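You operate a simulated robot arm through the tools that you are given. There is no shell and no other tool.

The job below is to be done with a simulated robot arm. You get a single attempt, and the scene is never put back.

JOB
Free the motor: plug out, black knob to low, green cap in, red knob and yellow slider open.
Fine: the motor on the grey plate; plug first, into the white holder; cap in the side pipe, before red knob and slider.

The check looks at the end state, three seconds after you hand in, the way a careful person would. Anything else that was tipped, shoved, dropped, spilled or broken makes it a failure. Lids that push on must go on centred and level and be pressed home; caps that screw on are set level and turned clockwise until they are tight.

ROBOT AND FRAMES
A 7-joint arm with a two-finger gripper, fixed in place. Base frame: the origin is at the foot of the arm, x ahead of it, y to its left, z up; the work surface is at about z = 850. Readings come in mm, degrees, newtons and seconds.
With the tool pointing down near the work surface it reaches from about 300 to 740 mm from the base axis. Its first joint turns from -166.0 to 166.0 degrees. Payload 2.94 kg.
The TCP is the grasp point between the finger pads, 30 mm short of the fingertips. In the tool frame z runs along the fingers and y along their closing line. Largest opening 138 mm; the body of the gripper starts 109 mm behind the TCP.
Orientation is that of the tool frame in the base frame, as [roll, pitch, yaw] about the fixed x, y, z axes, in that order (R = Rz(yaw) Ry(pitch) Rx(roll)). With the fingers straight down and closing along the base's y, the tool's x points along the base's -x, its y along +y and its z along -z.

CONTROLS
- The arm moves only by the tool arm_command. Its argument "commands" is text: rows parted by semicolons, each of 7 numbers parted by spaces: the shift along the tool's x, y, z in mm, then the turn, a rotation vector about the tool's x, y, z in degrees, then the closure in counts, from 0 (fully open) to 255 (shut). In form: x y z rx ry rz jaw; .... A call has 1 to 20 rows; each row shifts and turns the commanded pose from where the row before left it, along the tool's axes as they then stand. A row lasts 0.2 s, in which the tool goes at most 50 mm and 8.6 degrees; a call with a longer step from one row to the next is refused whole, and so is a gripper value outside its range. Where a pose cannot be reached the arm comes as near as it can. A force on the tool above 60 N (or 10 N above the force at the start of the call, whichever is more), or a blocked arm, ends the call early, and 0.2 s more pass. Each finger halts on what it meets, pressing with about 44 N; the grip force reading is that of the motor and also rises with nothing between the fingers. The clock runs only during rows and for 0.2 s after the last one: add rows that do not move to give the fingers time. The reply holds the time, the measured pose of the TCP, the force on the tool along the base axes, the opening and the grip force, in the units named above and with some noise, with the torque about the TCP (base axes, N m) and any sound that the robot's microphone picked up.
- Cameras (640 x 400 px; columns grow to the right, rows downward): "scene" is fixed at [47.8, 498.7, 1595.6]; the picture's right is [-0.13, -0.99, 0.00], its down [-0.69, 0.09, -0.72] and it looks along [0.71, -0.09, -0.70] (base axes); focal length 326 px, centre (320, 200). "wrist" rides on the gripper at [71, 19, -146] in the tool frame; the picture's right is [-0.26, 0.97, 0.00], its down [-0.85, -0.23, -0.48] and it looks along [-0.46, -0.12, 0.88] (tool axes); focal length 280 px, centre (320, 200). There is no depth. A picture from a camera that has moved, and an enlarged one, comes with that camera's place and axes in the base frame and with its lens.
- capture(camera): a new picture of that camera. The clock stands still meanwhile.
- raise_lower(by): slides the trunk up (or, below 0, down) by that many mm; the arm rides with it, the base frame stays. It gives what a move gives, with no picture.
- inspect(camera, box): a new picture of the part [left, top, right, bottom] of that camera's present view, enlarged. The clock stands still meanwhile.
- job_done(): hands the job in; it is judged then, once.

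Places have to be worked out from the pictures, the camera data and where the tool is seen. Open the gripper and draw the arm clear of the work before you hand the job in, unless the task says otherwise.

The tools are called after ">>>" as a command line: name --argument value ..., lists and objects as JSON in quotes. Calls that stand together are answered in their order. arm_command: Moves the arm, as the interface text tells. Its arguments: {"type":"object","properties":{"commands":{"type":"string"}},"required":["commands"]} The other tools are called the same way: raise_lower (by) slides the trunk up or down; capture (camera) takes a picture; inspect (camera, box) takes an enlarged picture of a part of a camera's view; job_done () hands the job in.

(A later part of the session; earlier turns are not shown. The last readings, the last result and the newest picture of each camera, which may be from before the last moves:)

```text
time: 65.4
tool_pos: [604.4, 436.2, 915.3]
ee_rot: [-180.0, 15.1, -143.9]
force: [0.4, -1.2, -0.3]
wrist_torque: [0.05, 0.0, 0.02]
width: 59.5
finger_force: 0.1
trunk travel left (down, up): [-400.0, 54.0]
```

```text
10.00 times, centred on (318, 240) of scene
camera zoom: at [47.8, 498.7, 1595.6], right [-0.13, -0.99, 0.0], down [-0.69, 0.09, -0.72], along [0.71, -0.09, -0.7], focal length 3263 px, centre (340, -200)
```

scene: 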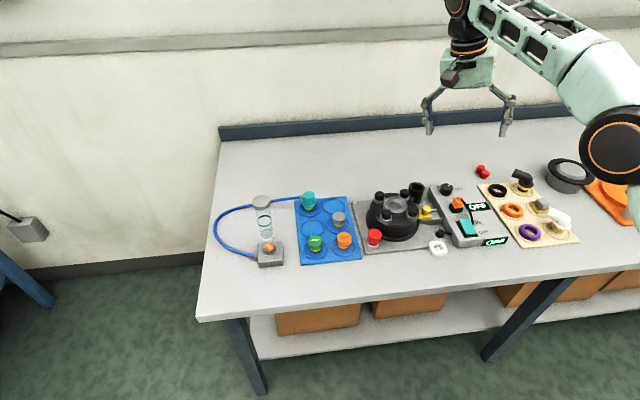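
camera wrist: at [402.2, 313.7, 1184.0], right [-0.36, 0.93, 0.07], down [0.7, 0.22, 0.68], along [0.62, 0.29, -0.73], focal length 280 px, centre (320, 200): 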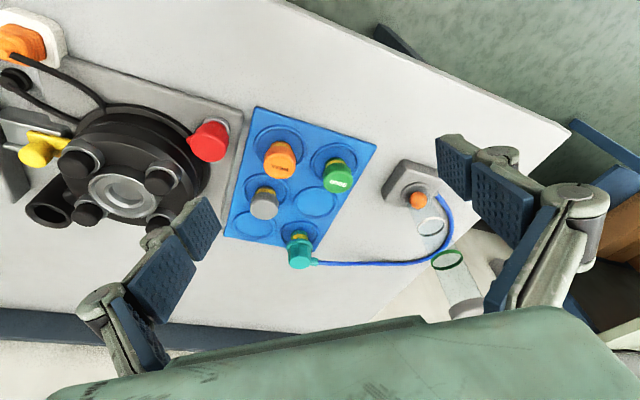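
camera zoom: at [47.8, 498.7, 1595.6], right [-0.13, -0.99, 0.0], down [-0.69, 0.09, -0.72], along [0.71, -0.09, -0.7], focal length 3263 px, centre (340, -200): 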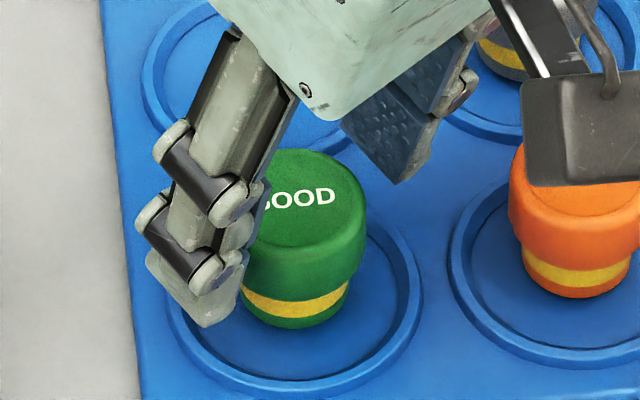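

The cap is centred between the pads with tips at ~z 886, head spanning 878–895. I close on it.

>>> arm_command --commands "0 0 0 0 0 0 175;0 0 0 0 0 0 200;0 0 0 0 0 0 255;0 0 0 0 0 0 255;0 0 0 0 0 0 255"

>>> inspect --camera "wrist" --box '[220, 90, 420, 240]'

>>> inspect --camera "scene" --box '[290, 220, 346, 260]'

```text
time: 66.6
tool_pos: [603.9, 437.1, 914.3]
ee_rot: [180.0, 15.0, -144.0]
force: [0.2, -0.4, 0.0]
wrist_torque: [0.02, -0.01, -0.03]
width: 38.0
finger_force: 44.2
trunk travel left (down, up): [-400.0, 54.0]
```

```text
2.67 times, centred on (320, 165) of wrist
camera zoom: at [507.7, 390.0, 1037.6], right [-0.36, 0.93, 0.07], down [0.7, 0.22, 0.68], along [0.62, 0.29, -0.73], focal length 748 px, centre (320, 293)
```

zoom: 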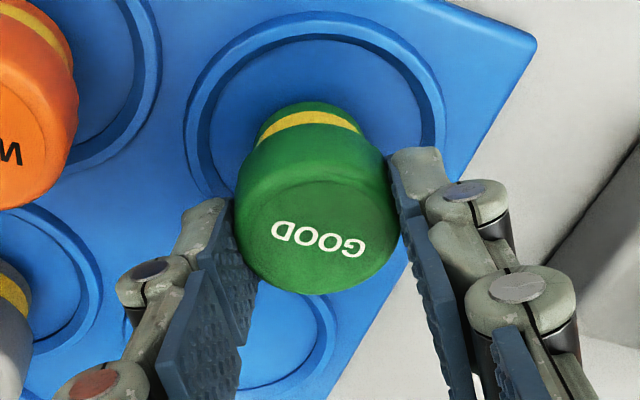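

```text
10.00 times, centred on (318, 240) of scene
camera zoom: at [47.8, 498.7, 1595.6], right [-0.13, -0.99, 0.0], down [-0.69, 0.09, -0.72], along [0.71, -0.09, -0.7], focal length 3263 px, centre (340, -200)
```

zoom: 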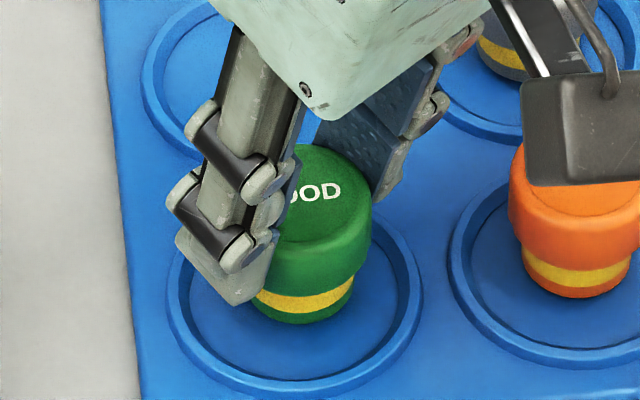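

Gripped at 38 mm. Lifting vertically.

>>> arm_command --commands "-2.6 0 -9.7 0 0 0 255;-7.8 0 -29 0 0 0 255;-9.3 0 -34.8 0 0 0 255;-9.3 0 -34.8 0 0 0 255;0 0 0 0 0 0 255"

>>> capture --camera "wrist"

>>> inspect --camera "scene" --box '[280, 180, 360, 240]'

```text
time: 67.8
tool_pos: [603.2, 437.0, 1027.2]
ee_rot: [179.9, 14.9, -143.9]
force: [0.0, -0.1, -1.0]
wrist_torque: [0.01, 0.01, 0.01]
width: 37.9
finger_force: 44.0
trunk travel left (down, up): [-400.0, 54.0]
```

```text
taken
camera wrist: at [507.2, 390.5, 1150.5], right [-0.36, 0.93, 0.07], down [0.7, 0.23, 0.68], along [0.61, 0.29, -0.73], focal length 280 px, centre (320, 200)
```

wrist: 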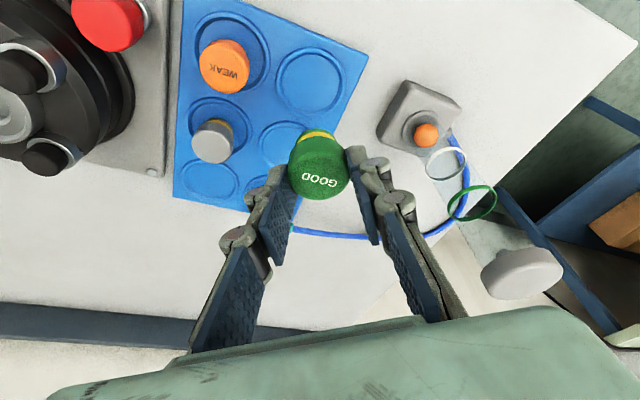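

```text
6.67 times, centred on (320, 210) of scene
camera zoom: at [47.8, 498.7, 1595.6], right [-0.13, -0.99, 0.0], down [-0.69, 0.09, -0.72], along [0.71, -0.09, -0.7], focal length 2176 px, centre (320, 133)
```

zoom: 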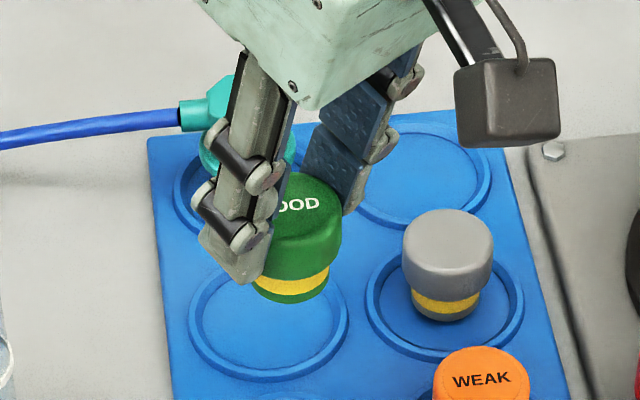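

The cap is held level. I carry it inward, swing the tool to the pipe's azimuth, and stop short of the pipe to look.

>>> arm_command --commands "35.1 -16.5 -15.6 0 0 0 255;35.1 -16.5 -15.6 0 0 0 255;35.1 -16.5 -15.6 0 0 0 255;0 0 0 1.84 0 6.86 255;0 0 0 1.84 0 6.86 255;0 0 0 1.84 0 6.86 255;0 0 0 1.84 0 6.86 255;0 0 0 0 0 0 255"

>>> arm_command --commands "-18.8 -38 7.6 0 0 0 255;-18.8 -38 7.6 0 0 0 255;-18.8 -38 7.6 0 0 0 255;-18.8 -38 7.6 0 0 0 255;-18.8 -38 7.6 0 0 0 255;-18.8 -38 7.6 0 0 0 255;0 0 0 0 0 0 255;0 0 0 0 0 0 255"

>>> capture --camera "wrist"

>>> capture --camera "scene"

```text
time: 69.6
tool_pos: [541.0, 328.8, 1045.6]
ee_rot: [-180.0, 14.8, -172.3]
force: [0.1, -0.3, -1.1]
wrist_torque: [0.01, 0.02, -0.02]
width: 38.1
finger_force: 44.0
trunk travel left (down, up): [-400.0, 54.0]
```

```text
time: 71.4
tool_pos: [690.9, 122.7, 1032.2]
ee_rot: [179.9, 14.9, -172.2]
force: [0.1, 0.0, 0.0]
wrist_torque: [-0.02, -0.02, -0.01]
width: 38.0
finger_force: 43.5
trunk travel left (down, up): [-400.0, 54.0]
```

```text
taken
camera wrist: at [583.6, 127.3, 1154.0], right [0.12, 0.99, 0.07], down [0.72, -0.13, 0.68], along [0.68, -0.03, -0.73], focal length 280 px, centre (320, 200)
```

wrist: 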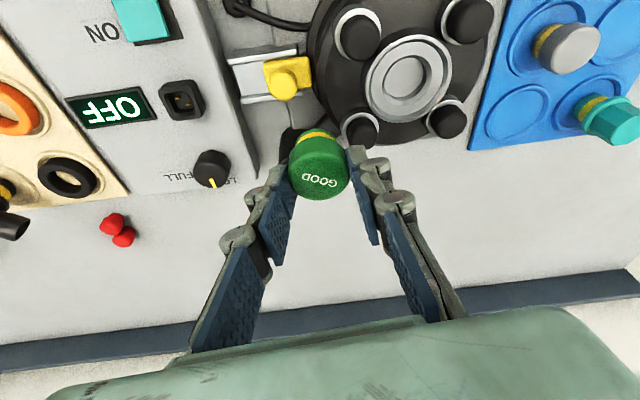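

```text
taken
```

scene: 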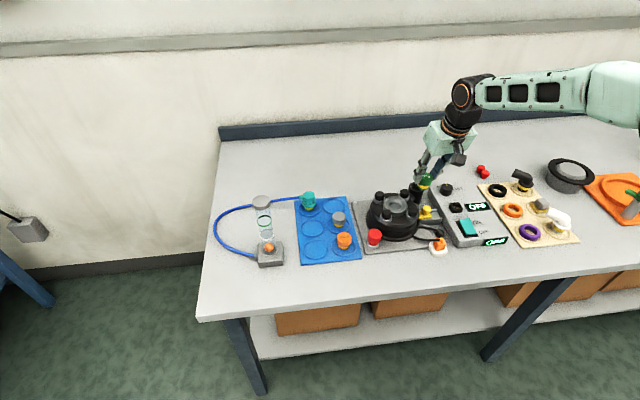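

The pipe is just beyond the cap. I move the cap to a hover about 15 mm above the mouth estimate (760.5, 101) and compare in both views.

>>> arm_command --commands "-15.4 -10.3 20.4 0 0 0 255;-15.4 -10.3 20.4 0 0 0 255;-15.4 -10.3 20.4 0 0 0 255;0 0 0 0 0 0 255;0 0 0 0 0 0 255"

>>> inspect --camera "wrist" --box '[240, 80, 400, 210]'

>>> inspect --camera "scene" --box '[392, 165, 448, 205]'

```text
time: 72.6
tool_pos: [755.3, 96.6, 983.5]
ee_rot: [180.0, 15.0, -172.3]
force: [-0.8, 0.2, 0.3]
wrist_torque: [0.01, 0.0, 0.01]
width: 37.6
finger_force: 44.1
trunk travel left (down, up): [-400.0, 54.0]
```

```text
3.08 times, centred on (320, 145) of wrist
camera zoom: at [647.7, 102.6, 1106.4], right [0.12, 0.99, 0.07], down [0.72, -0.13, 0.68], along [0.68, -0.03, -0.73], focal length 863 px, centre (320, 369)
```

zoom: 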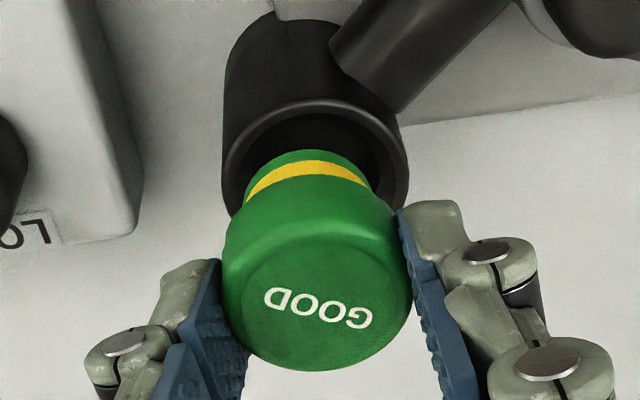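

```text
10.00 times, centred on (420, 185) of scene
camera zoom: at [47.8, 498.7, 1595.6], right [-0.13, -0.99, 0.0], down [-0.69, 0.09, -0.72], along [0.71, -0.09, -0.7], focal length 3263 px, centre (-680, 350)
```

zoom: 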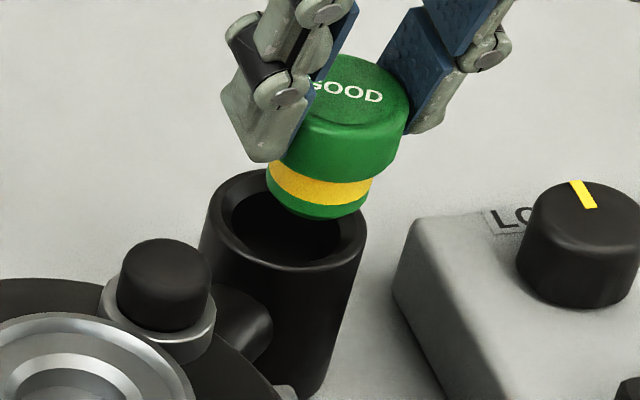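

The cap seems offset from the mouth in y by a few mm. I zoom in further for a finer comparison.

>>> inspect --camera "scene" --box '[408, 170, 440, 195]'

>>> inspect --camera "wrist" --box '[270, 80, 366, 170]'

>>> arm_command --commands "0 0 0 0 0 0 255"

```text
16.00 times, centred on (424, 182) of scene
camera zoom: at [47.8, 498.7, 1595.6], right [-0.13, -0.99, 0.0], down [-0.69, 0.09, -0.72], along [0.71, -0.09, -0.7], focal length 5221 px, centre (-1344, 480)
```

zoom: 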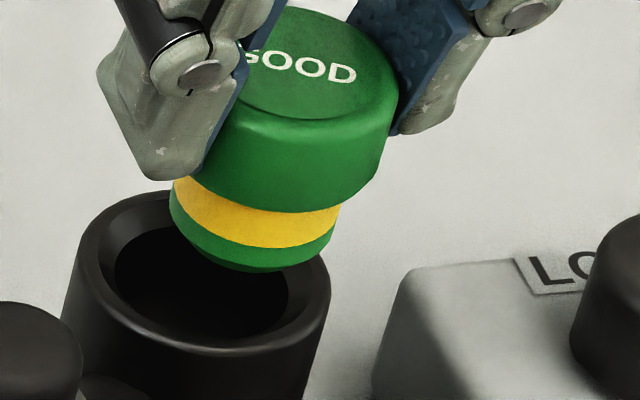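

```text
4.44 times, centred on (318, 125) of wrist
camera zoom: at [647.7, 102.6, 1106.4], right [0.12, 0.99, 0.07], down [0.72, -0.13, 0.68], along [0.68, -0.03, -0.73], focal length 1246 px, centre (329, 533)
```

zoom: 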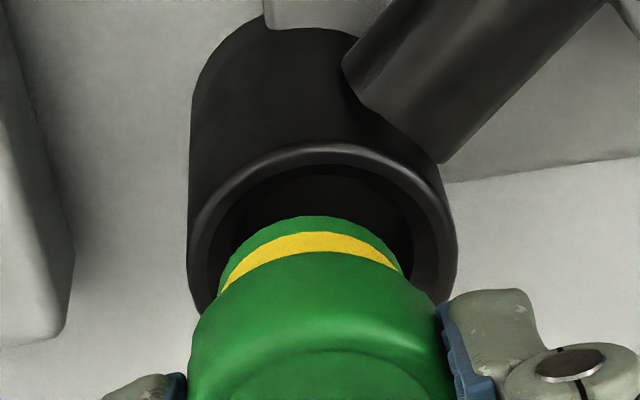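

```text
time: 73.0
tool_pos: [754.9, 97.7, 983.1]
ee_rot: [180.0, 15.0, -172.2]
force: [0.0, -0.4, -0.5]
wrist_torque: [0.01, 0.01, 0.02]
width: 38.0
finger_force: 44.1
trunk travel left (down, up): [-400.0, 54.0]
```

The two views agree the cap must go roughly +3 mm in y; the mouth has a wide chamfer. I shift, lower 10 mm and re-check.

>>> arm_command --commands "0.6 3.3 5 0 0 0 255;0.6 0 5 0 0 0 255;0 0 0 0 0 0 255;0 0 0 0 0 0 255"

>>> inspect --camera "scene" --box '[408, 170, 440, 195]'

>>> inspect --camera "wrist" --box '[270, 80, 366, 170]'

```text
time: 74.0
tool_pos: [755.4, 101.4, 975.4]
ee_rot: [-179.9, 15.0, -172.4]
force: [0.3, -1.2, -0.6]
wrist_torque: [0.0, 0.0, 0.01]
width: 37.7
finger_force: 44.1
trunk travel left (down, up): [-400.0, 54.0]
```

```text
16.00 times, centred on (424, 182) of scene
camera zoom: at [47.8, 498.7, 1595.6], right [-0.13, -0.99, 0.0], down [-0.69, 0.09, -0.72], along [0.71, -0.09, -0.7], focal length 5221 px, centre (-1344, 480)
```

zoom: 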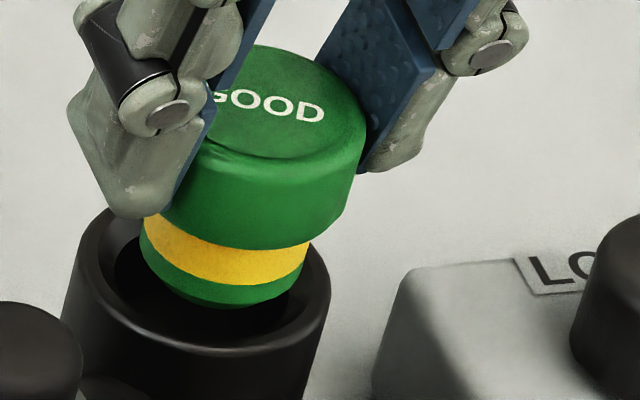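

```text
4.44 times, centred on (318, 125) of wrist
camera zoom: at [648.7, 106.2, 1096.5], right [0.12, 0.99, 0.07], down [0.72, -0.13, 0.68], along [0.68, -0.03, -0.73], focal length 1246 px, centre (329, 533)
```

zoom: 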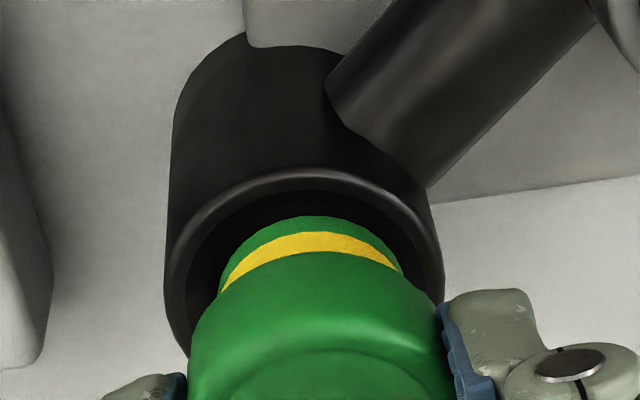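

Now y is nearly right and both views suggest about +2 mm in x. I apply that and descend until light contact.

>>> arm_command --commands "-1.2 0.1 3.4 0 0 0 255;0.8 0 3 0 0 0 255;0 0 0 0 0 0 255"

>>> inspect --camera "scene" --box '[408, 170, 440, 195]'

>>> inspect --camera "wrist" --box '[270, 80, 366, 170]'

```text
time: 74.8
tool_pos: [758.5, 101.0, 967.3]
ee_rot: [180.0, 15.1, -172.3]
force: [-0.1, -0.9, -1.0]
wrist_torque: [0.0, 0.0, -0.01]
width: 37.8
finger_force: 44.3
trunk travel left (down, up): [-400.0, 54.0]
```

```text
16.00 times, centred on (424, 182) of scene
camera zoom: at [47.8, 498.7, 1595.6], right [-0.13, -0.99, 0.0], down [-0.69, 0.09, -0.72], along [0.71, -0.09, -0.7], focal length 5221 px, centre (-1344, 480)
```

zoom: 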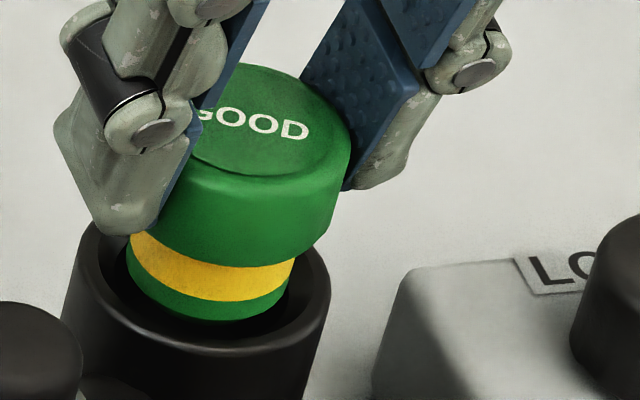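

```text
4.44 times, centred on (318, 125) of wrist
camera zoom: at [651.2, 106.7, 1089.9], right [0.12, 0.99, 0.07], down [0.72, -0.13, 0.68], along [0.68, -0.03, -0.73], focal length 1246 px, centre (329, 533)
```

zoom: 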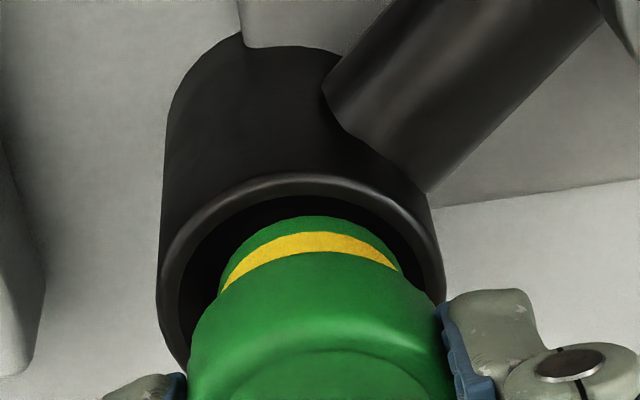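

Nearly concentric in both views. I keep lowering in small steps and watch forces.

>>> arm_command --commands "0.8 0 3 0 0 0 255;0.8 0 3 0 0 0 255;0 0 0 0 0 0 255"

```text
time: 75.6
tool_pos: [760.2, 99.0, 962.2]
ee_rot: [-180.0, 15.0, -172.3]
force: [0.7, 0.9, 0.7]
wrist_torque: [0.0, -0.05, -0.02]
width: 37.7
finger_force: 44.3
trunk travel left (down, up): [-400.0, 54.0]
```

>>> inspect --camera "scene" --box '[408, 170, 440, 195]'

>>> inspect --camera "wrist" --box '[270, 80, 366, 170]'

```text
16.00 times, centred on (424, 182) of scene
camera zoom: at [47.8, 498.7, 1595.6], right [-0.13, -0.99, 0.0], down [-0.69, 0.09, -0.72], along [0.71, -0.09, -0.7], focal length 5221 px, centre (-1344, 480)
```

zoom: 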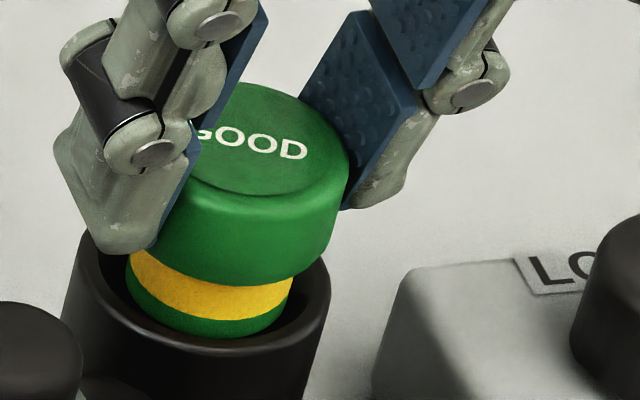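

```text
4.44 times, centred on (318, 125) of wrist
camera zoom: at [651.6, 105.5, 1084.3], right [0.12, 0.99, 0.07], down [0.72, -0.13, 0.68], along [0.68, -0.03, -0.73], focal length 1246 px, centre (329, 533)
```

zoom: 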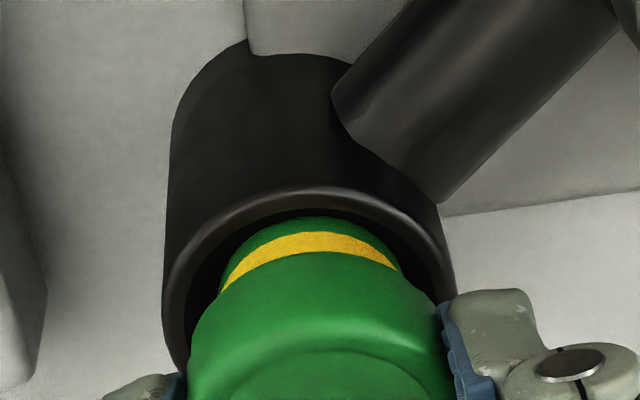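

Still no contact and centred. Continuing down.

>>> arm_command --commands "0.8 0.3 3 0 0 0 255;0.8 0 3 0 0 0 255;0 0 0 0 0 0 255"

>>> inspect --camera "scene" --box '[408, 170, 440, 195]'

```text
time: 76.4
tool_pos: [760.7, 100.1, 955.6]
ee_rot: [-179.9, 15.2, -172.4]
force: [14.2, -2.0, 3.7]
wrist_torque: [-0.1, -0.61, -0.01]
width: 38.1
finger_force: 43.6
trunk travel left (down, up): [-400.0, 54.0]
```

```text
16.00 times, centred on (424, 182) of scene
camera zoom: at [47.8, 498.7, 1595.6], right [-0.13, -0.99, 0.0], down [-0.69, 0.09, -0.72], along [0.71, -0.09, -0.7], focal length 5221 px, centre (-1344, 480)
```

zoom: 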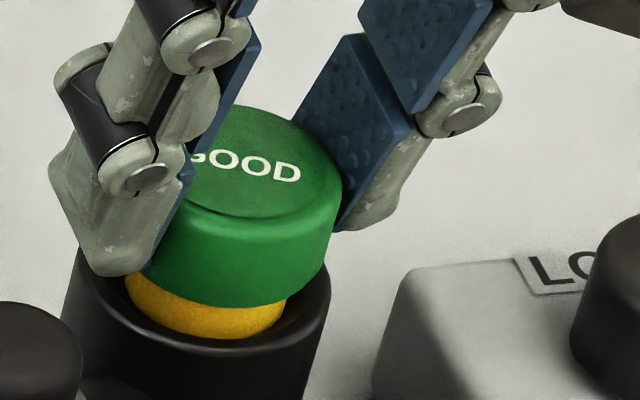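

The pipe's near (−x) side pushes the cap toward +x with 14 N, so I shift +1.5 mm in x and read again.

>>> arm_command --commands "-1.5 -0.2 0.4 0 0 0 255;0 0 0 0 0 0 255"

```text
time: 77.0
tool_pos: [760.4, 99.8, 953.5]
ee_rot: [-179.9, 15.0, -172.4]
force: [10.1, -3.5, 1.7]
wrist_torque: [-0.18, -0.44, -0.02]
width: 37.8
finger_force: 43.6
trunk travel left (down, up): [-400.0, 54.0]
```

>>> arm_command --commands "-1.6 -0.5 0.4 0 0 0 255;0 0 0 0 0 0 255"

```text
time: 77.6
tool_pos: [760.5, 100.2, 952.6]
ee_rot: [180.0, 14.6, -172.2]
force: [2.6, -3.2, -0.6]
wrist_torque: [-0.16, -0.16, 0.04]
width: 37.8
finger_force: 44.9
trunk travel left (down, up): [-400.0, 54.0]
```

Side forces are nearly gone; the stopper is in the bore. I press down in small steps.

>>> arm_command --commands "0.1 -0.4 2 0 0 0 255;0.5 0 2 0 0 0 255;0 0 0 0 0 0 255"

>>> inspect --camera "scene" --box '[408, 170, 440, 195]'

>>> inspect --camera "wrist" --box '[270, 80, 366, 170]'

```text
time: 78.4
tool_pos: [762.8, 102.3, 950.4]
ee_rot: [180.0, 14.9, -172.3]
force: [-0.6, 0.1, -0.3]
wrist_torque: [0.0, -0.01, 0.0]
width: 37.5
finger_force: 43.7
trunk travel left (down, up): [-400.0, 54.0]
```

```text
16.00 times, centred on (424, 182) of scene
camera zoom: at [47.8, 498.7, 1595.6], right [-0.13, -0.99, 0.0], down [-0.69, 0.09, -0.72], along [0.71, -0.09, -0.7], focal length 5221 px, centre (-1344, 480)
```

zoom: 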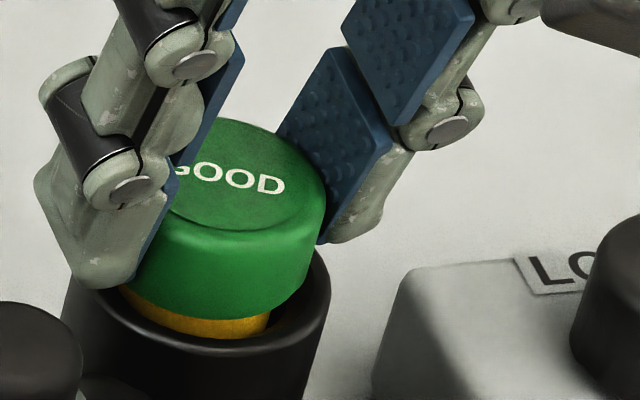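

```text
4.44 times, centred on (318, 125) of wrist
camera zoom: at [655.1, 106.0, 1072.8], right [0.12, 0.99, 0.07], down [0.72, -0.13, 0.68], along [0.68, -0.03, -0.73], focal length 1246 px, centre (329, 533)
```

zoom: 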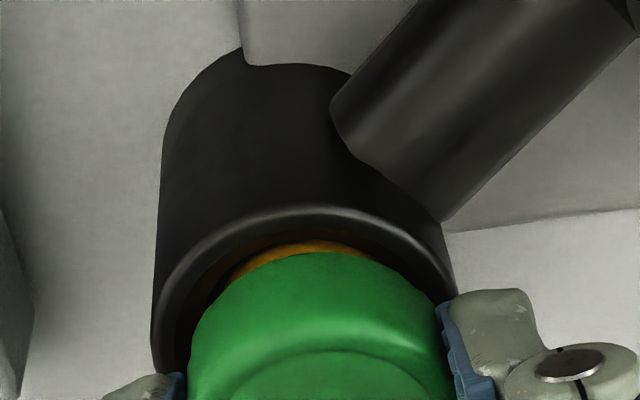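

Zero force and yellow band now inside the bore. Pressing on until the head meets the rim.

>>> arm_command --commands "0.5 -0.3 2 0 0 0 255;0.5 0 2 0 0 0 255;0 0 0 0 0 0 255"

```text
time: 79.2
tool_pos: [762.8, 100.6, 947.2]
ee_rot: [-180.0, 15.1, -172.3]
force: [-0.1, -0.1, 3.7]
wrist_torque: [0.06, 0.12, -0.01]
width: 37.4
finger_force: 44.4
trunk travel left (down, up): [-400.0, 54.0]
```

>>> arm_command --commands "0.5 0 2 0 0 0 255;0.5 0 2 0 0 0 255;0 0 0 0 0 0 255"

>>> inspect --camera "scene" --box '[408, 170, 440, 195]'

>>> inspect --camera "wrist" --box '[270, 80, 366, 170]'

```text
time: 80.0
tool_pos: [762.5, 102.2, 946.6]
ee_rot: [180.0, 15.5, -172.2]
force: [-0.8, -0.3, 22.1]
wrist_torque: [0.01, 0.33, -0.04]
width: 37.9
finger_force: 43.6
trunk travel left (down, up): [-400.0, 54.0]
```

```text
16.00 times, centred on (424, 182) of scene
camera zoom: at [47.8, 498.7, 1595.6], right [-0.13, -0.99, 0.0], down [-0.69, 0.09, -0.72], along [0.71, -0.09, -0.7], focal length 5221 px, centre (-1344, 480)
```

zoom: 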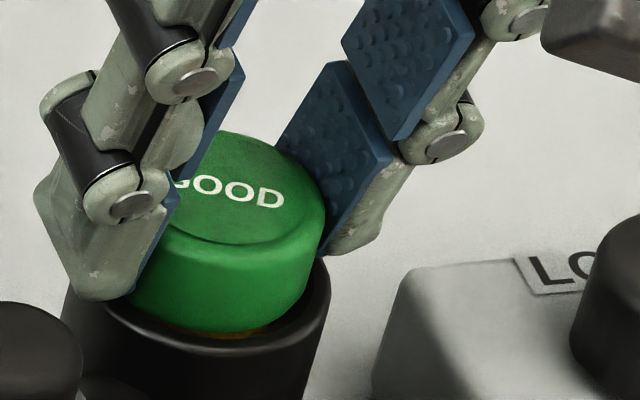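

```text
4.44 times, centred on (318, 125) of wrist
camera zoom: at [653.6, 105.5, 1068.7], right [0.12, 0.99, 0.07], down [0.72, -0.14, 0.68], along [0.69, -0.03, -0.73], focal length 1246 px, centre (329, 533)
```

zoom: 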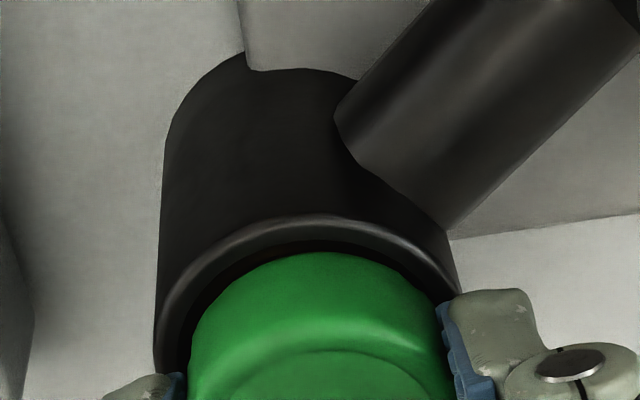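

22 N of resistance; pressing further toward seating, up to ~50 N.

>>> arm_command --commands "0.5 0 2 0 0 0 255;0.3 0 1.5 0 0 0 255;0 0 0 0 0 0 255"

>>> inspect --camera "scene" --box '[408, 170, 440, 195]'

```text
time: 80.8
tool_pos: [761.0, 100.0, 946.9]
ee_rot: [180.0, 15.6, -172.3]
force: [-2.8, 0.1, 34.2]
wrist_torque: [0.01, 0.49, -0.05]
width: 37.7
finger_force: 44.4
trunk travel left (down, up): [-400.0, 54.0]
```

```text
16.00 times, centred on (424, 182) of scene
camera zoom: at [47.8, 498.7, 1595.6], right [-0.13, -0.99, 0.0], down [-0.69, 0.09, -0.72], along [0.71, -0.09, -0.7], focal length 5221 px, centre (-1344, 480)
```

zoom: 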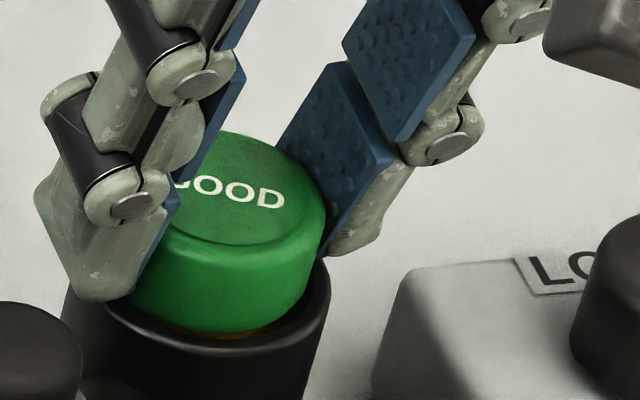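

The position no longer changes while force rises linearly: a hard stop. I ease the load, release, and lift a little to view the cap.

>>> arm_command --commands "-1.1 0 -4.2 0 0 0 255;0 0 0 0 0 0 230;0 0 0 0 0 0 200;0 0 0 0 0 0 145;0 0 0 0 0 0 145;-2.6 0 -9.7 0 0 0 145;-7.8 0 -29 0 0 0 145;-7.8 0 -29 0 0 0 145;0 0 0 0 0 0 145"

>>> inspect --camera "scene" --box '[408, 170, 440, 195]'

>>> inspect --camera "wrist" --box '[250, 60, 410, 180]'

```text
time: 82.8
tool_pos: [762.1, 98.5, 1014.0]
ee_rot: [180.0, 15.0, -172.3]
force: [-1.3, -0.4, 0.4]
wrist_torque: [-0.04, 0.0, 0.03]
width: 59.5
finger_force: 0.0
trunk travel left (down, up): [-400.0, 54.0]
```

```text
16.00 times, centred on (424, 182) of scene
camera zoom: at [47.8, 498.7, 1595.6], right [-0.13, -0.99, 0.0], down [-0.69, 0.09, -0.72], along [0.71, -0.09, -0.7], focal length 5221 px, centre (-1344, 480)
```

zoom: 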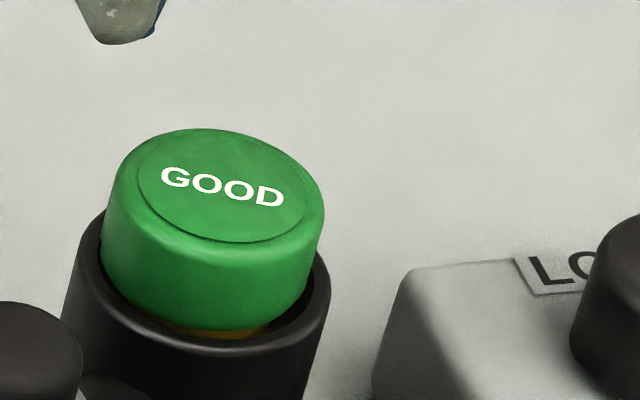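

```text
3.33 times, centred on (330, 120) of wrist
camera zoom: at [655.1, 105.4, 1135.5], right [0.12, 0.99, 0.07], down [0.72, -0.13, 0.68], along [0.68, -0.03, -0.73], focal length 935 px, centre (287, 467)
```

zoom: 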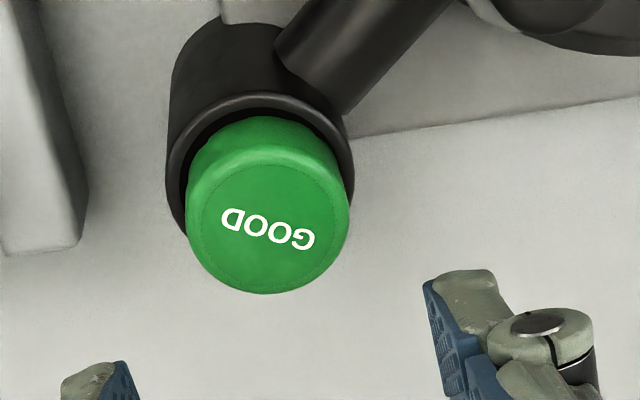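

The cap sits centred and looks level. To be sure it is pressed home, I'll close the fingers and press on its top centre.

>>> arm_command --commands "0 0 0 0 0 0 255;0 0 0 0 0 0 255;0 0 0 0 0 0 255;0.7 0.8 15 0 0 0 255;0.7 0.8 15 0 0 0 255;0.7 0.8 13 0 0 0 255;0 0 0 0 0 0 255"

>>> inspect --camera "scene" --box '[400, 160, 440, 195]'

>>> inspect --camera "wrist" --box '[250, 80, 410, 200]'

```text
time: 84.4
tool_pos: [772.8, 104.4, 970.6]
ee_rot: [180.0, 15.0, -172.3]
force: [0.2, 0.0, 0.5]
wrist_torque: [-0.01, 0.03, -0.01]
width: 0.2
finger_force: 28.0
trunk travel left (down, up): [-400.0, 54.0]
```

```text
11.43 times, centred on (420, 178) of scene
camera zoom: at [47.8, 498.7, 1595.6], right [-0.13, -0.99, 0.0], down [-0.69, 0.09, -0.72], along [0.71, -0.09, -0.7], focal length 3729 px, centre (-823, 457)
```

zoom: 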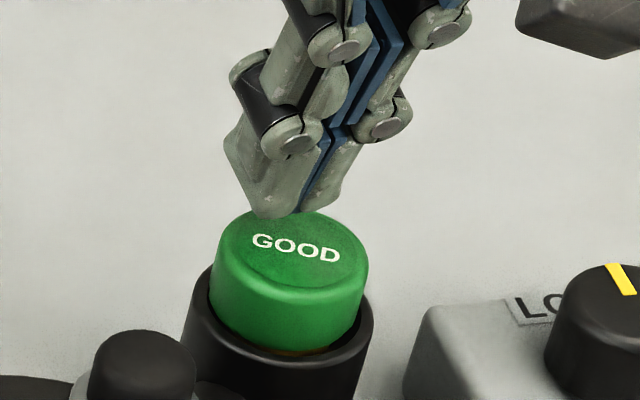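

```text
3.33 times, centred on (330, 140) of wrist
camera zoom: at [664.8, 109.5, 1093.9], right [0.12, 0.99, 0.07], down [0.72, -0.13, 0.68], along [0.68, -0.03, -0.73], focal length 935 px, centre (287, 400)
```

zoom: 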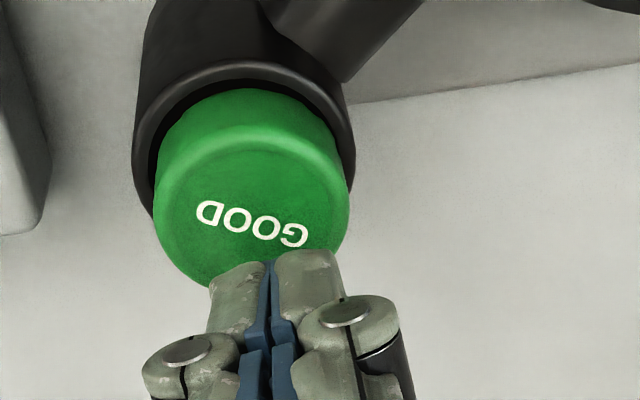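

The fingertips would land ~7 mm beyond centre and ~3 mm to +y; I correct and lower gently to contact.

>>> arm_command --commands "3.2 -1.4 -0.8 0 0 0 255;3.2 -1.4 -0.8 0 0 0 255;1.3 0 5 0 0 0 255;0.8 0 3 0 0 0 255;0 0 0 0 0 0 255"

>>> inspect --camera "wrist" --box '[250, 80, 410, 200]'

```text
time: 85.6
tool_pos: [765.9, 100.7, 962.1]
ee_rot: [-179.9, 14.9, -172.4]
force: [-0.7, 0.2, 0.5]
wrist_torque: [0.03, 0.02, 0.03]
width: 0.1
finger_force: 28.2
trunk travel left (down, up): [-400.0, 54.0]
```

```text
3.33 times, centred on (330, 140) of wrist
camera zoom: at [658.1, 105.4, 1085.0], right [0.12, 0.99, 0.07], down [0.72, -0.13, 0.68], along [0.68, -0.03, -0.73], focal length 935 px, centre (287, 400)
```

zoom: 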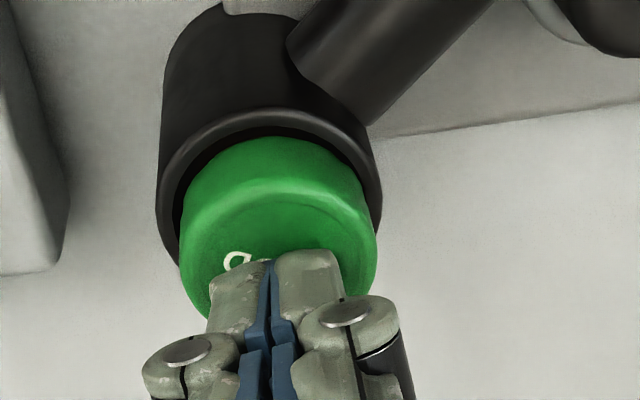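

Tips are now over the cap's centre. Pressing down in 2 mm steps.

>>> arm_command --commands "0.5 0 2 0 0 0 255;0.5 0 2 0 0 0 255;0.5 0 2 0 0 0 255;0 0 0 0 0 0 255"

```text
time: 86.6
tool_pos: [766.3, 99.9, 960.3]
ee_rot: [-179.9, 15.3, -172.4]
force: [-0.3, 0.7, 13.6]
wrist_torque: [-0.04, 0.03, -0.04]
width: 5.9
finger_force: 28.4
trunk travel left (down, up): [-400.0, 54.0]
```

>>> arm_command --commands "0.5 0 2 0 0 0 255;0.5 0 2 0 0 0 255;0.5 0 2 0 0 0 255;0 0 0 0 0 0 255"

>>> inspect --camera "wrist" --box '[250, 80, 410, 200]'

>>> inspect --camera "scene" --box '[408, 170, 440, 195]'

```text
time: 87.6
tool_pos: [766.0, 99.2, 959.6]
ee_rot: [-179.9, 15.8, -172.4]
force: [-0.4, -0.5, 35.6]
wrist_torque: [-0.07, 0.21, -0.01]
width: 6.1
finger_force: 28.4
trunk travel left (down, up): [-400.0, 54.0]
```

```text
3.33 times, centred on (330, 140) of wrist
camera zoom: at [656.4, 105.1, 1080.7], right [0.12, 0.99, 0.07], down [0.71, -0.14, 0.69], along [0.69, -0.03, -0.72], focal length 935 px, centre (287, 400)
```

zoom: 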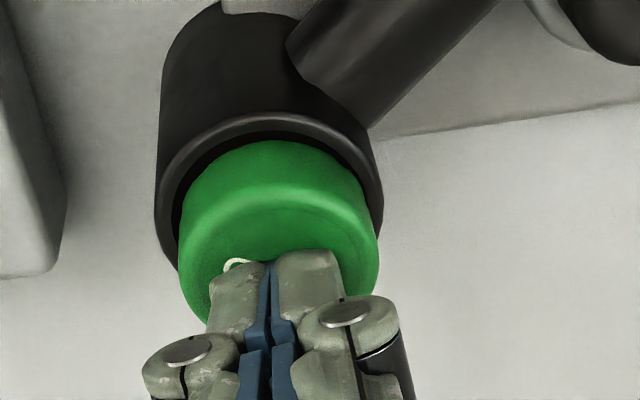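

```text
16.00 times, centred on (424, 182) of scene
camera zoom: at [47.8, 498.7, 1595.6], right [-0.13, -0.99, 0.0], down [-0.69, 0.09, -0.72], along [0.71, -0.09, -0.7], focal length 5221 px, centre (-1344, 480)
```

zoom: 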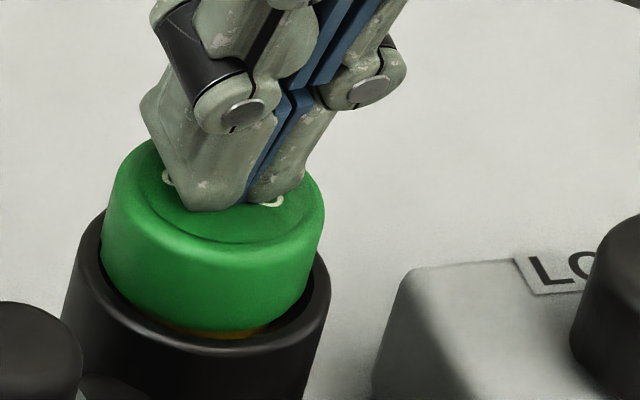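

The cap doesn't move at 36 N. One last firmer press, then retreat.

>>> arm_command --commands "0.5 0 2 0 0 0 255;0.5 0 2 0 0 0 255;0 0 0 0 0 0 255"

>>> arm_command --commands "-2.6 0 -9.7 0 0 0 255;-7.8 0 -29 0 0 0 255;-7.8 0 -29 0 0 0 145;0 0 0 0 0 0 145"

>>> inspect --camera "scene" --box '[408, 170, 440, 195]'

>>> capture --camera "wrist"

```text
time: 88.4
tool_pos: [764.6, 101.2, 959.4]
ee_rot: [180.0, 16.1, -172.4]
force: [-4.6, -1.6, 45.1]
wrist_torque: [-0.08, 0.34, 0.0]
width: 5.9
finger_force: 28.4
trunk travel left (down, up): [-400.0, 54.0]
```

```text
time: 89.4
tool_pos: [766.8, 99.4, 1016.4]
ee_rot: [180.0, 14.9, -172.4]
force: [0.2, 0.3, 0.2]
wrist_torque: [-0.02, 0.0, 0.03]
width: 59.4
finger_force: 0.0
trunk travel left (down, up): [-400.0, 54.0]
```

```text
16.00 times, centred on (424, 182) of scene
camera zoom: at [47.8, 498.7, 1595.6], right [-0.13, -0.99, 0.0], down [-0.69, 0.09, -0.72], along [0.71, -0.09, -0.7], focal length 5221 px, centre (-1344, 480)
```

zoom: 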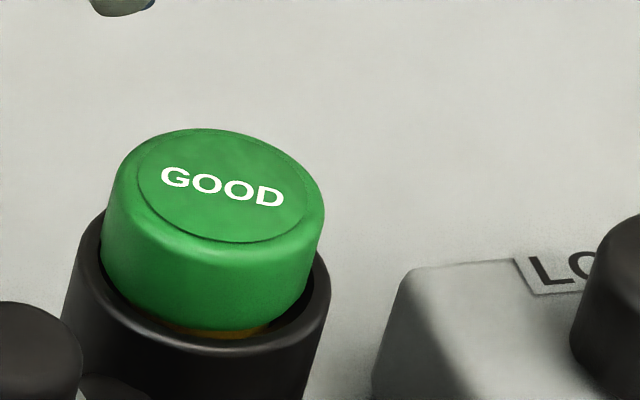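

```text
taken
camera wrist: at [659.2, 104.7, 1139.0], right [0.12, 0.99, 0.07], down [0.72, -0.13, 0.68], along [0.68, -0.03, -0.73], focal length 280 px, centre (320, 200)
```

wrist: 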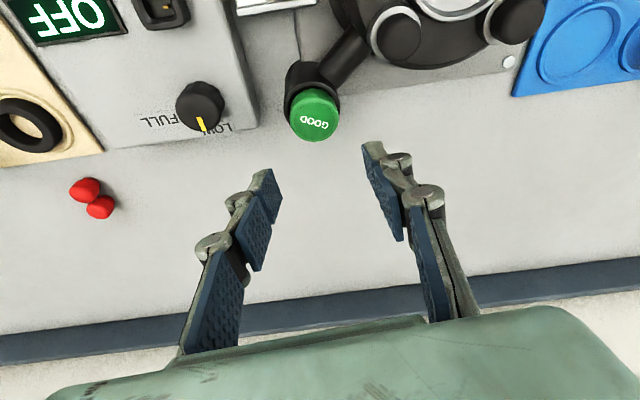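

The cap stayed put at 45 N: fully home. Now the red knob: I retreat, straighten the tool, and look at it.

>>> arm_command --commands "26.1 24.3 -19.4 0 0 0 100;26.1 24.3 -19.4 0 0 0 50;26.1 24.3 -19.4 0 0 0 0;26.1 24.3 -19.4 0 0 0 0;26.1 24.3 -19.4 0 0 0 0;0 0 0 0 7.5 0 0;0 0 0 0 7.5 0 0;0 0 0 0 0 7.6 0;0 0 0 0 0 0 0"

>>> arm_command --commands "28.7 33.3 12 0 0 0 0;28.7 33.3 12 0 0 0 0;28.7 33.3 12 0 0 0 0;0 0 0 0 0 0 0;0 0 0 0 0 0 0"

>>> capture --camera "wrist"

```text
time: 91.4
tool_pos: [599.8, 200.0, 1077.5]
ee_rot: [-179.9, -0.1, -179.9]
force: [0.1, 0.5, -0.5]
wrist_torque: [0.01, 0.0, 0.01]
width: 137.9
finger_force: 0.1
trunk travel left (down, up): [-400.0, 54.0]
```

```text
time: 92.6
tool_pos: [514.8, 299.6, 1040.2]
ee_rot: [-180.0, 0.0, -179.9]
force: [0.3, 0.1, 0.1]
wrist_torque: [0.02, 0.03, 0.02]
width: 137.8
finger_force: 0.0
trunk travel left (down, up): [-400.0, 54.0]
```

```text
taken
camera wrist: at [444.1, 319.3, 1186.0], right [0.26, 0.97, 0.0], down [0.85, -0.23, 0.48], along [0.46, -0.12, -0.88], focal length 280 px, centre (320, 200)
```

wrist: 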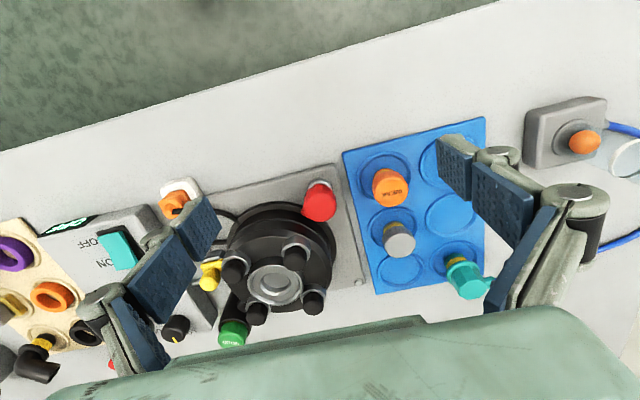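

>>> inspect --camera "wrist" --box '[250, 150, 380, 245]'

>>> inspect --camera "scene" --box '[356, 222, 404, 258]'

>>> inspect --camera "scene" --box '[350, 170, 450, 260]'

```text
4.21 times, centred on (315, 198) of wrist
camera zoom: at [444.1, 319.3, 1186.0], right [0.26, 0.97, 0.0], down [0.85, -0.23, 0.48], along [0.46, -0.12, -0.88], focal length 1181 px, centre (341, 210)
```

zoom: 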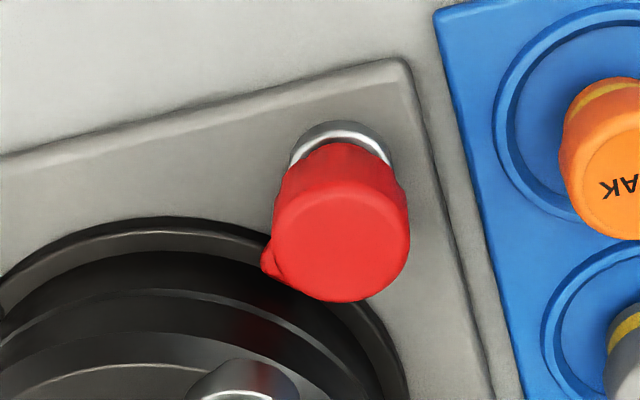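

```text
11.11 times, centred on (380, 240) of scene
camera zoom: at [47.8, 498.7, 1595.6], right [-0.13, -0.99, 0.0], down [-0.69, 0.09, -0.72], along [0.71, -0.09, -0.7], focal length 3626 px, centre (-347, -244)
```

zoom: 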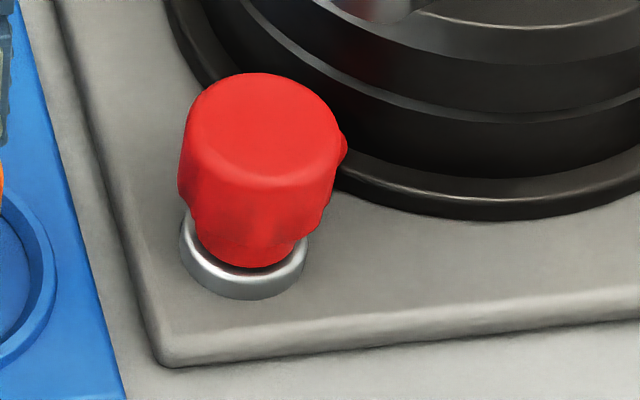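

```text
4.44 times, centred on (400, 215) of scene
camera zoom: at [47.8, 498.7, 1595.6], right [-0.13, -0.99, 0.0], down [-0.69, 0.09, -0.72], along [0.71, -0.09, -0.7], focal length 1450 px, centre (-36, 133)
```

zoom: 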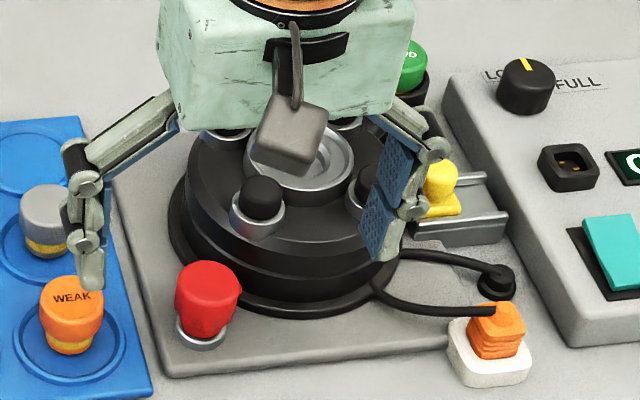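

The red knob's axis is near (596, 280), top z≈912, and its tab points at about −49° over the motor flange. I'll turn the tool so the fingers close across the tab and hover above.

>>> arm_command --commands "0 0 0 0 0 8.2 60;0 0 0 0 0 8.2 135;0 0 0 0 0 8.2 135;0 0 0 0 0 8.2 135;0 0 0 0 0 8.1 135;0 0 0 0 0 8.1 135;-22.7 16.1 26.7 0 0 0 135;-22.7 16.1 26.7 0 0 0 135;-22.7 16.1 26.7 0 0 0 135;0 0 0 0 0 0 135;0 0 0 0 0 0 135"

>>> capture --camera "wrist"

>>> inspect --camera "wrist" --box '[240, 110, 400, 230]'

>>> inspect --camera "scene" --box '[350, 200, 420, 260]'

```text
time: 95.0
tool_pos: [594.2, 279.5, 959.0]
ee_rot: [-180.0, 0.1, 131.2]
force: [0.0, -0.3, -0.5]
wrist_torque: [-0.01, 0.02, 0.01]
width: 64.8
finger_force: 0.1
trunk travel left (down, up): [-400.0, 54.0]
```

```text
taken
camera wrist: at [561.9, 346.5, 1105.2], right [0.9, 0.44, 0.0], down [0.38, -0.79, 0.48], along [0.21, -0.43, -0.88], focal length 280 px, centre (320, 200)
```

wrist: 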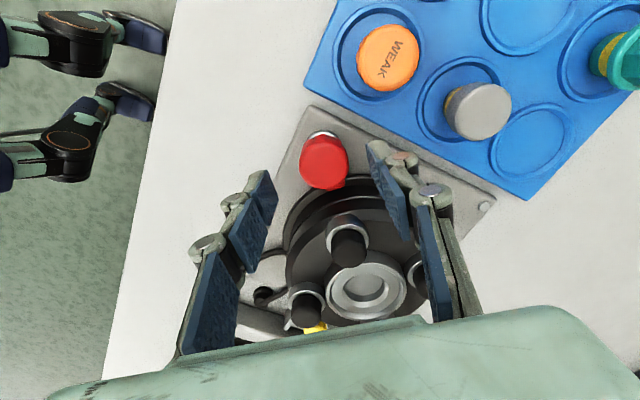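

```text
3.33 times, centred on (320, 170) of wrist
camera zoom: at [561.9, 346.5, 1105.2], right [0.9, 0.44, 0.0], down [0.38, -0.79, 0.48], along [0.21, -0.43, -0.88], focal length 935 px, centre (320, 300)
```

zoom: 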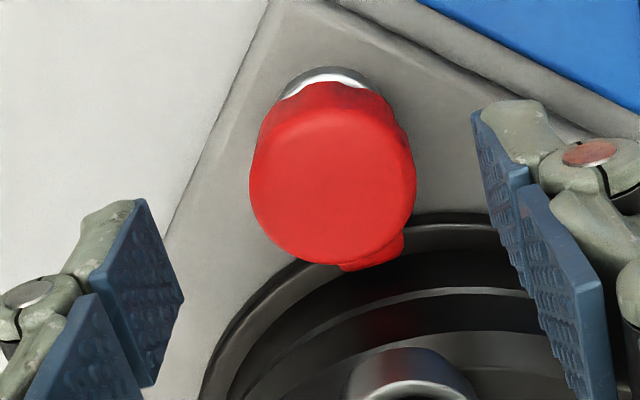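

```text
6.67 times, centred on (385, 230) of scene
camera zoom: at [47.8, 498.7, 1595.6], right [-0.13, -0.99, 0.0], down [-0.69, 0.09, -0.72], along [0.71, -0.09, -0.7], focal length 2176 px, centre (-113, 0)
```

zoom: 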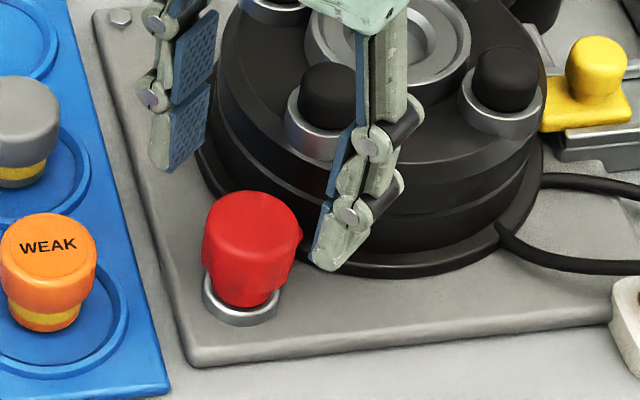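

Axis refined to (597.5, 279.5); the tab is clear of both fingers. Descending around the knob.

>>> arm_command --commands "-2 2.3 14 0 0 0 135;0 0 14 0 0 0 135;0 0 12 0 0 0 135;0 0 0 0 0 0 135"

>>> inspect --camera "wrist" --box '[240, 110, 400, 230]'

>>> inspect --camera "scene" --box '[350, 200, 420, 260]'

```text
time: 96.0
tool_pos: [596.6, 280.9, 919.7]
ee_rot: [-180.0, -0.1, 131.1]
force: [-0.1, -1.0, -0.9]
wrist_torque: [0.01, 0.0, -0.02]
width: 64.9
finger_force: 0.2
trunk travel left (down, up): [-400.0, 54.0]
```

```text
3.33 times, centred on (320, 170) of wrist
camera zoom: at [565.4, 347.8, 1066.1], right [0.9, 0.44, 0.0], down [0.38, -0.79, 0.48], along [0.21, -0.43, -0.88], focal length 935 px, centre (320, 300)
```

zoom: 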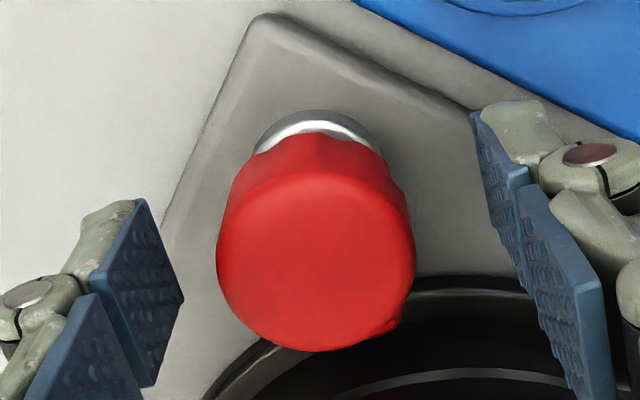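

```text
6.67 times, centred on (385, 230) of scene
camera zoom: at [47.8, 498.7, 1595.6], right [-0.13, -0.99, 0.0], down [-0.69, 0.09, -0.72], along [0.71, -0.09, -0.7], focal length 2176 px, centre (-113, 0)
```

zoom: 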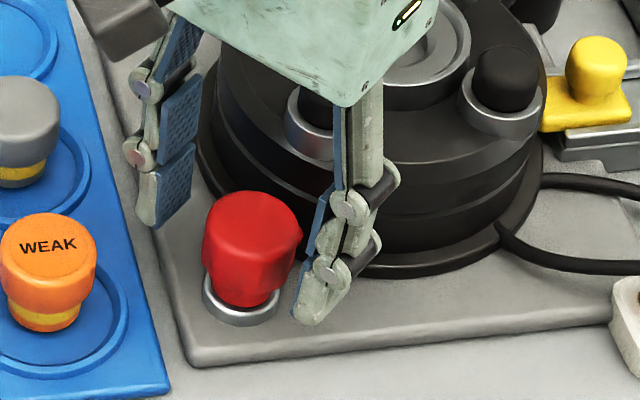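

Good straddle; closing on the red knob.

>>> arm_command --commands "0 0 0 0 0 0 170;0 0 0 0 0 0 200;0 0 0 0 0 0 235;0 0 0 0 0 0 235;0 0 0 0 0 0 235"

>>> inspect --camera "wrist" --box '[240, 110, 400, 230]'

```text
time: 97.2
tool_pos: [595.6, 279.7, 921.1]
ee_rot: [-179.8, 0.1, 131.1]
force: [-9.6, -6.8, -0.9]
wrist_torque: [-0.27, 0.37, -0.06]
width: 37.0
finger_force: 45.1
trunk travel left (down, up): [-400.0, 54.0]
```

```text
3.33 times, centred on (320, 170) of wrist
camera zoom: at [564.4, 346.8, 1066.0], right [0.9, 0.44, 0.0], down [0.39, -0.79, 0.48], along [0.21, -0.43, -0.88], focal length 935 px, centre (320, 300)
```

zoom: 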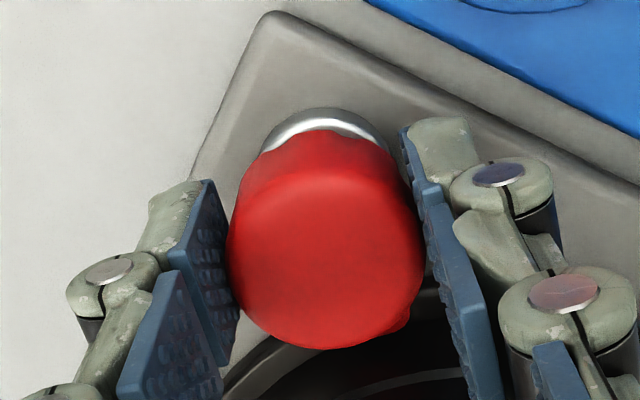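

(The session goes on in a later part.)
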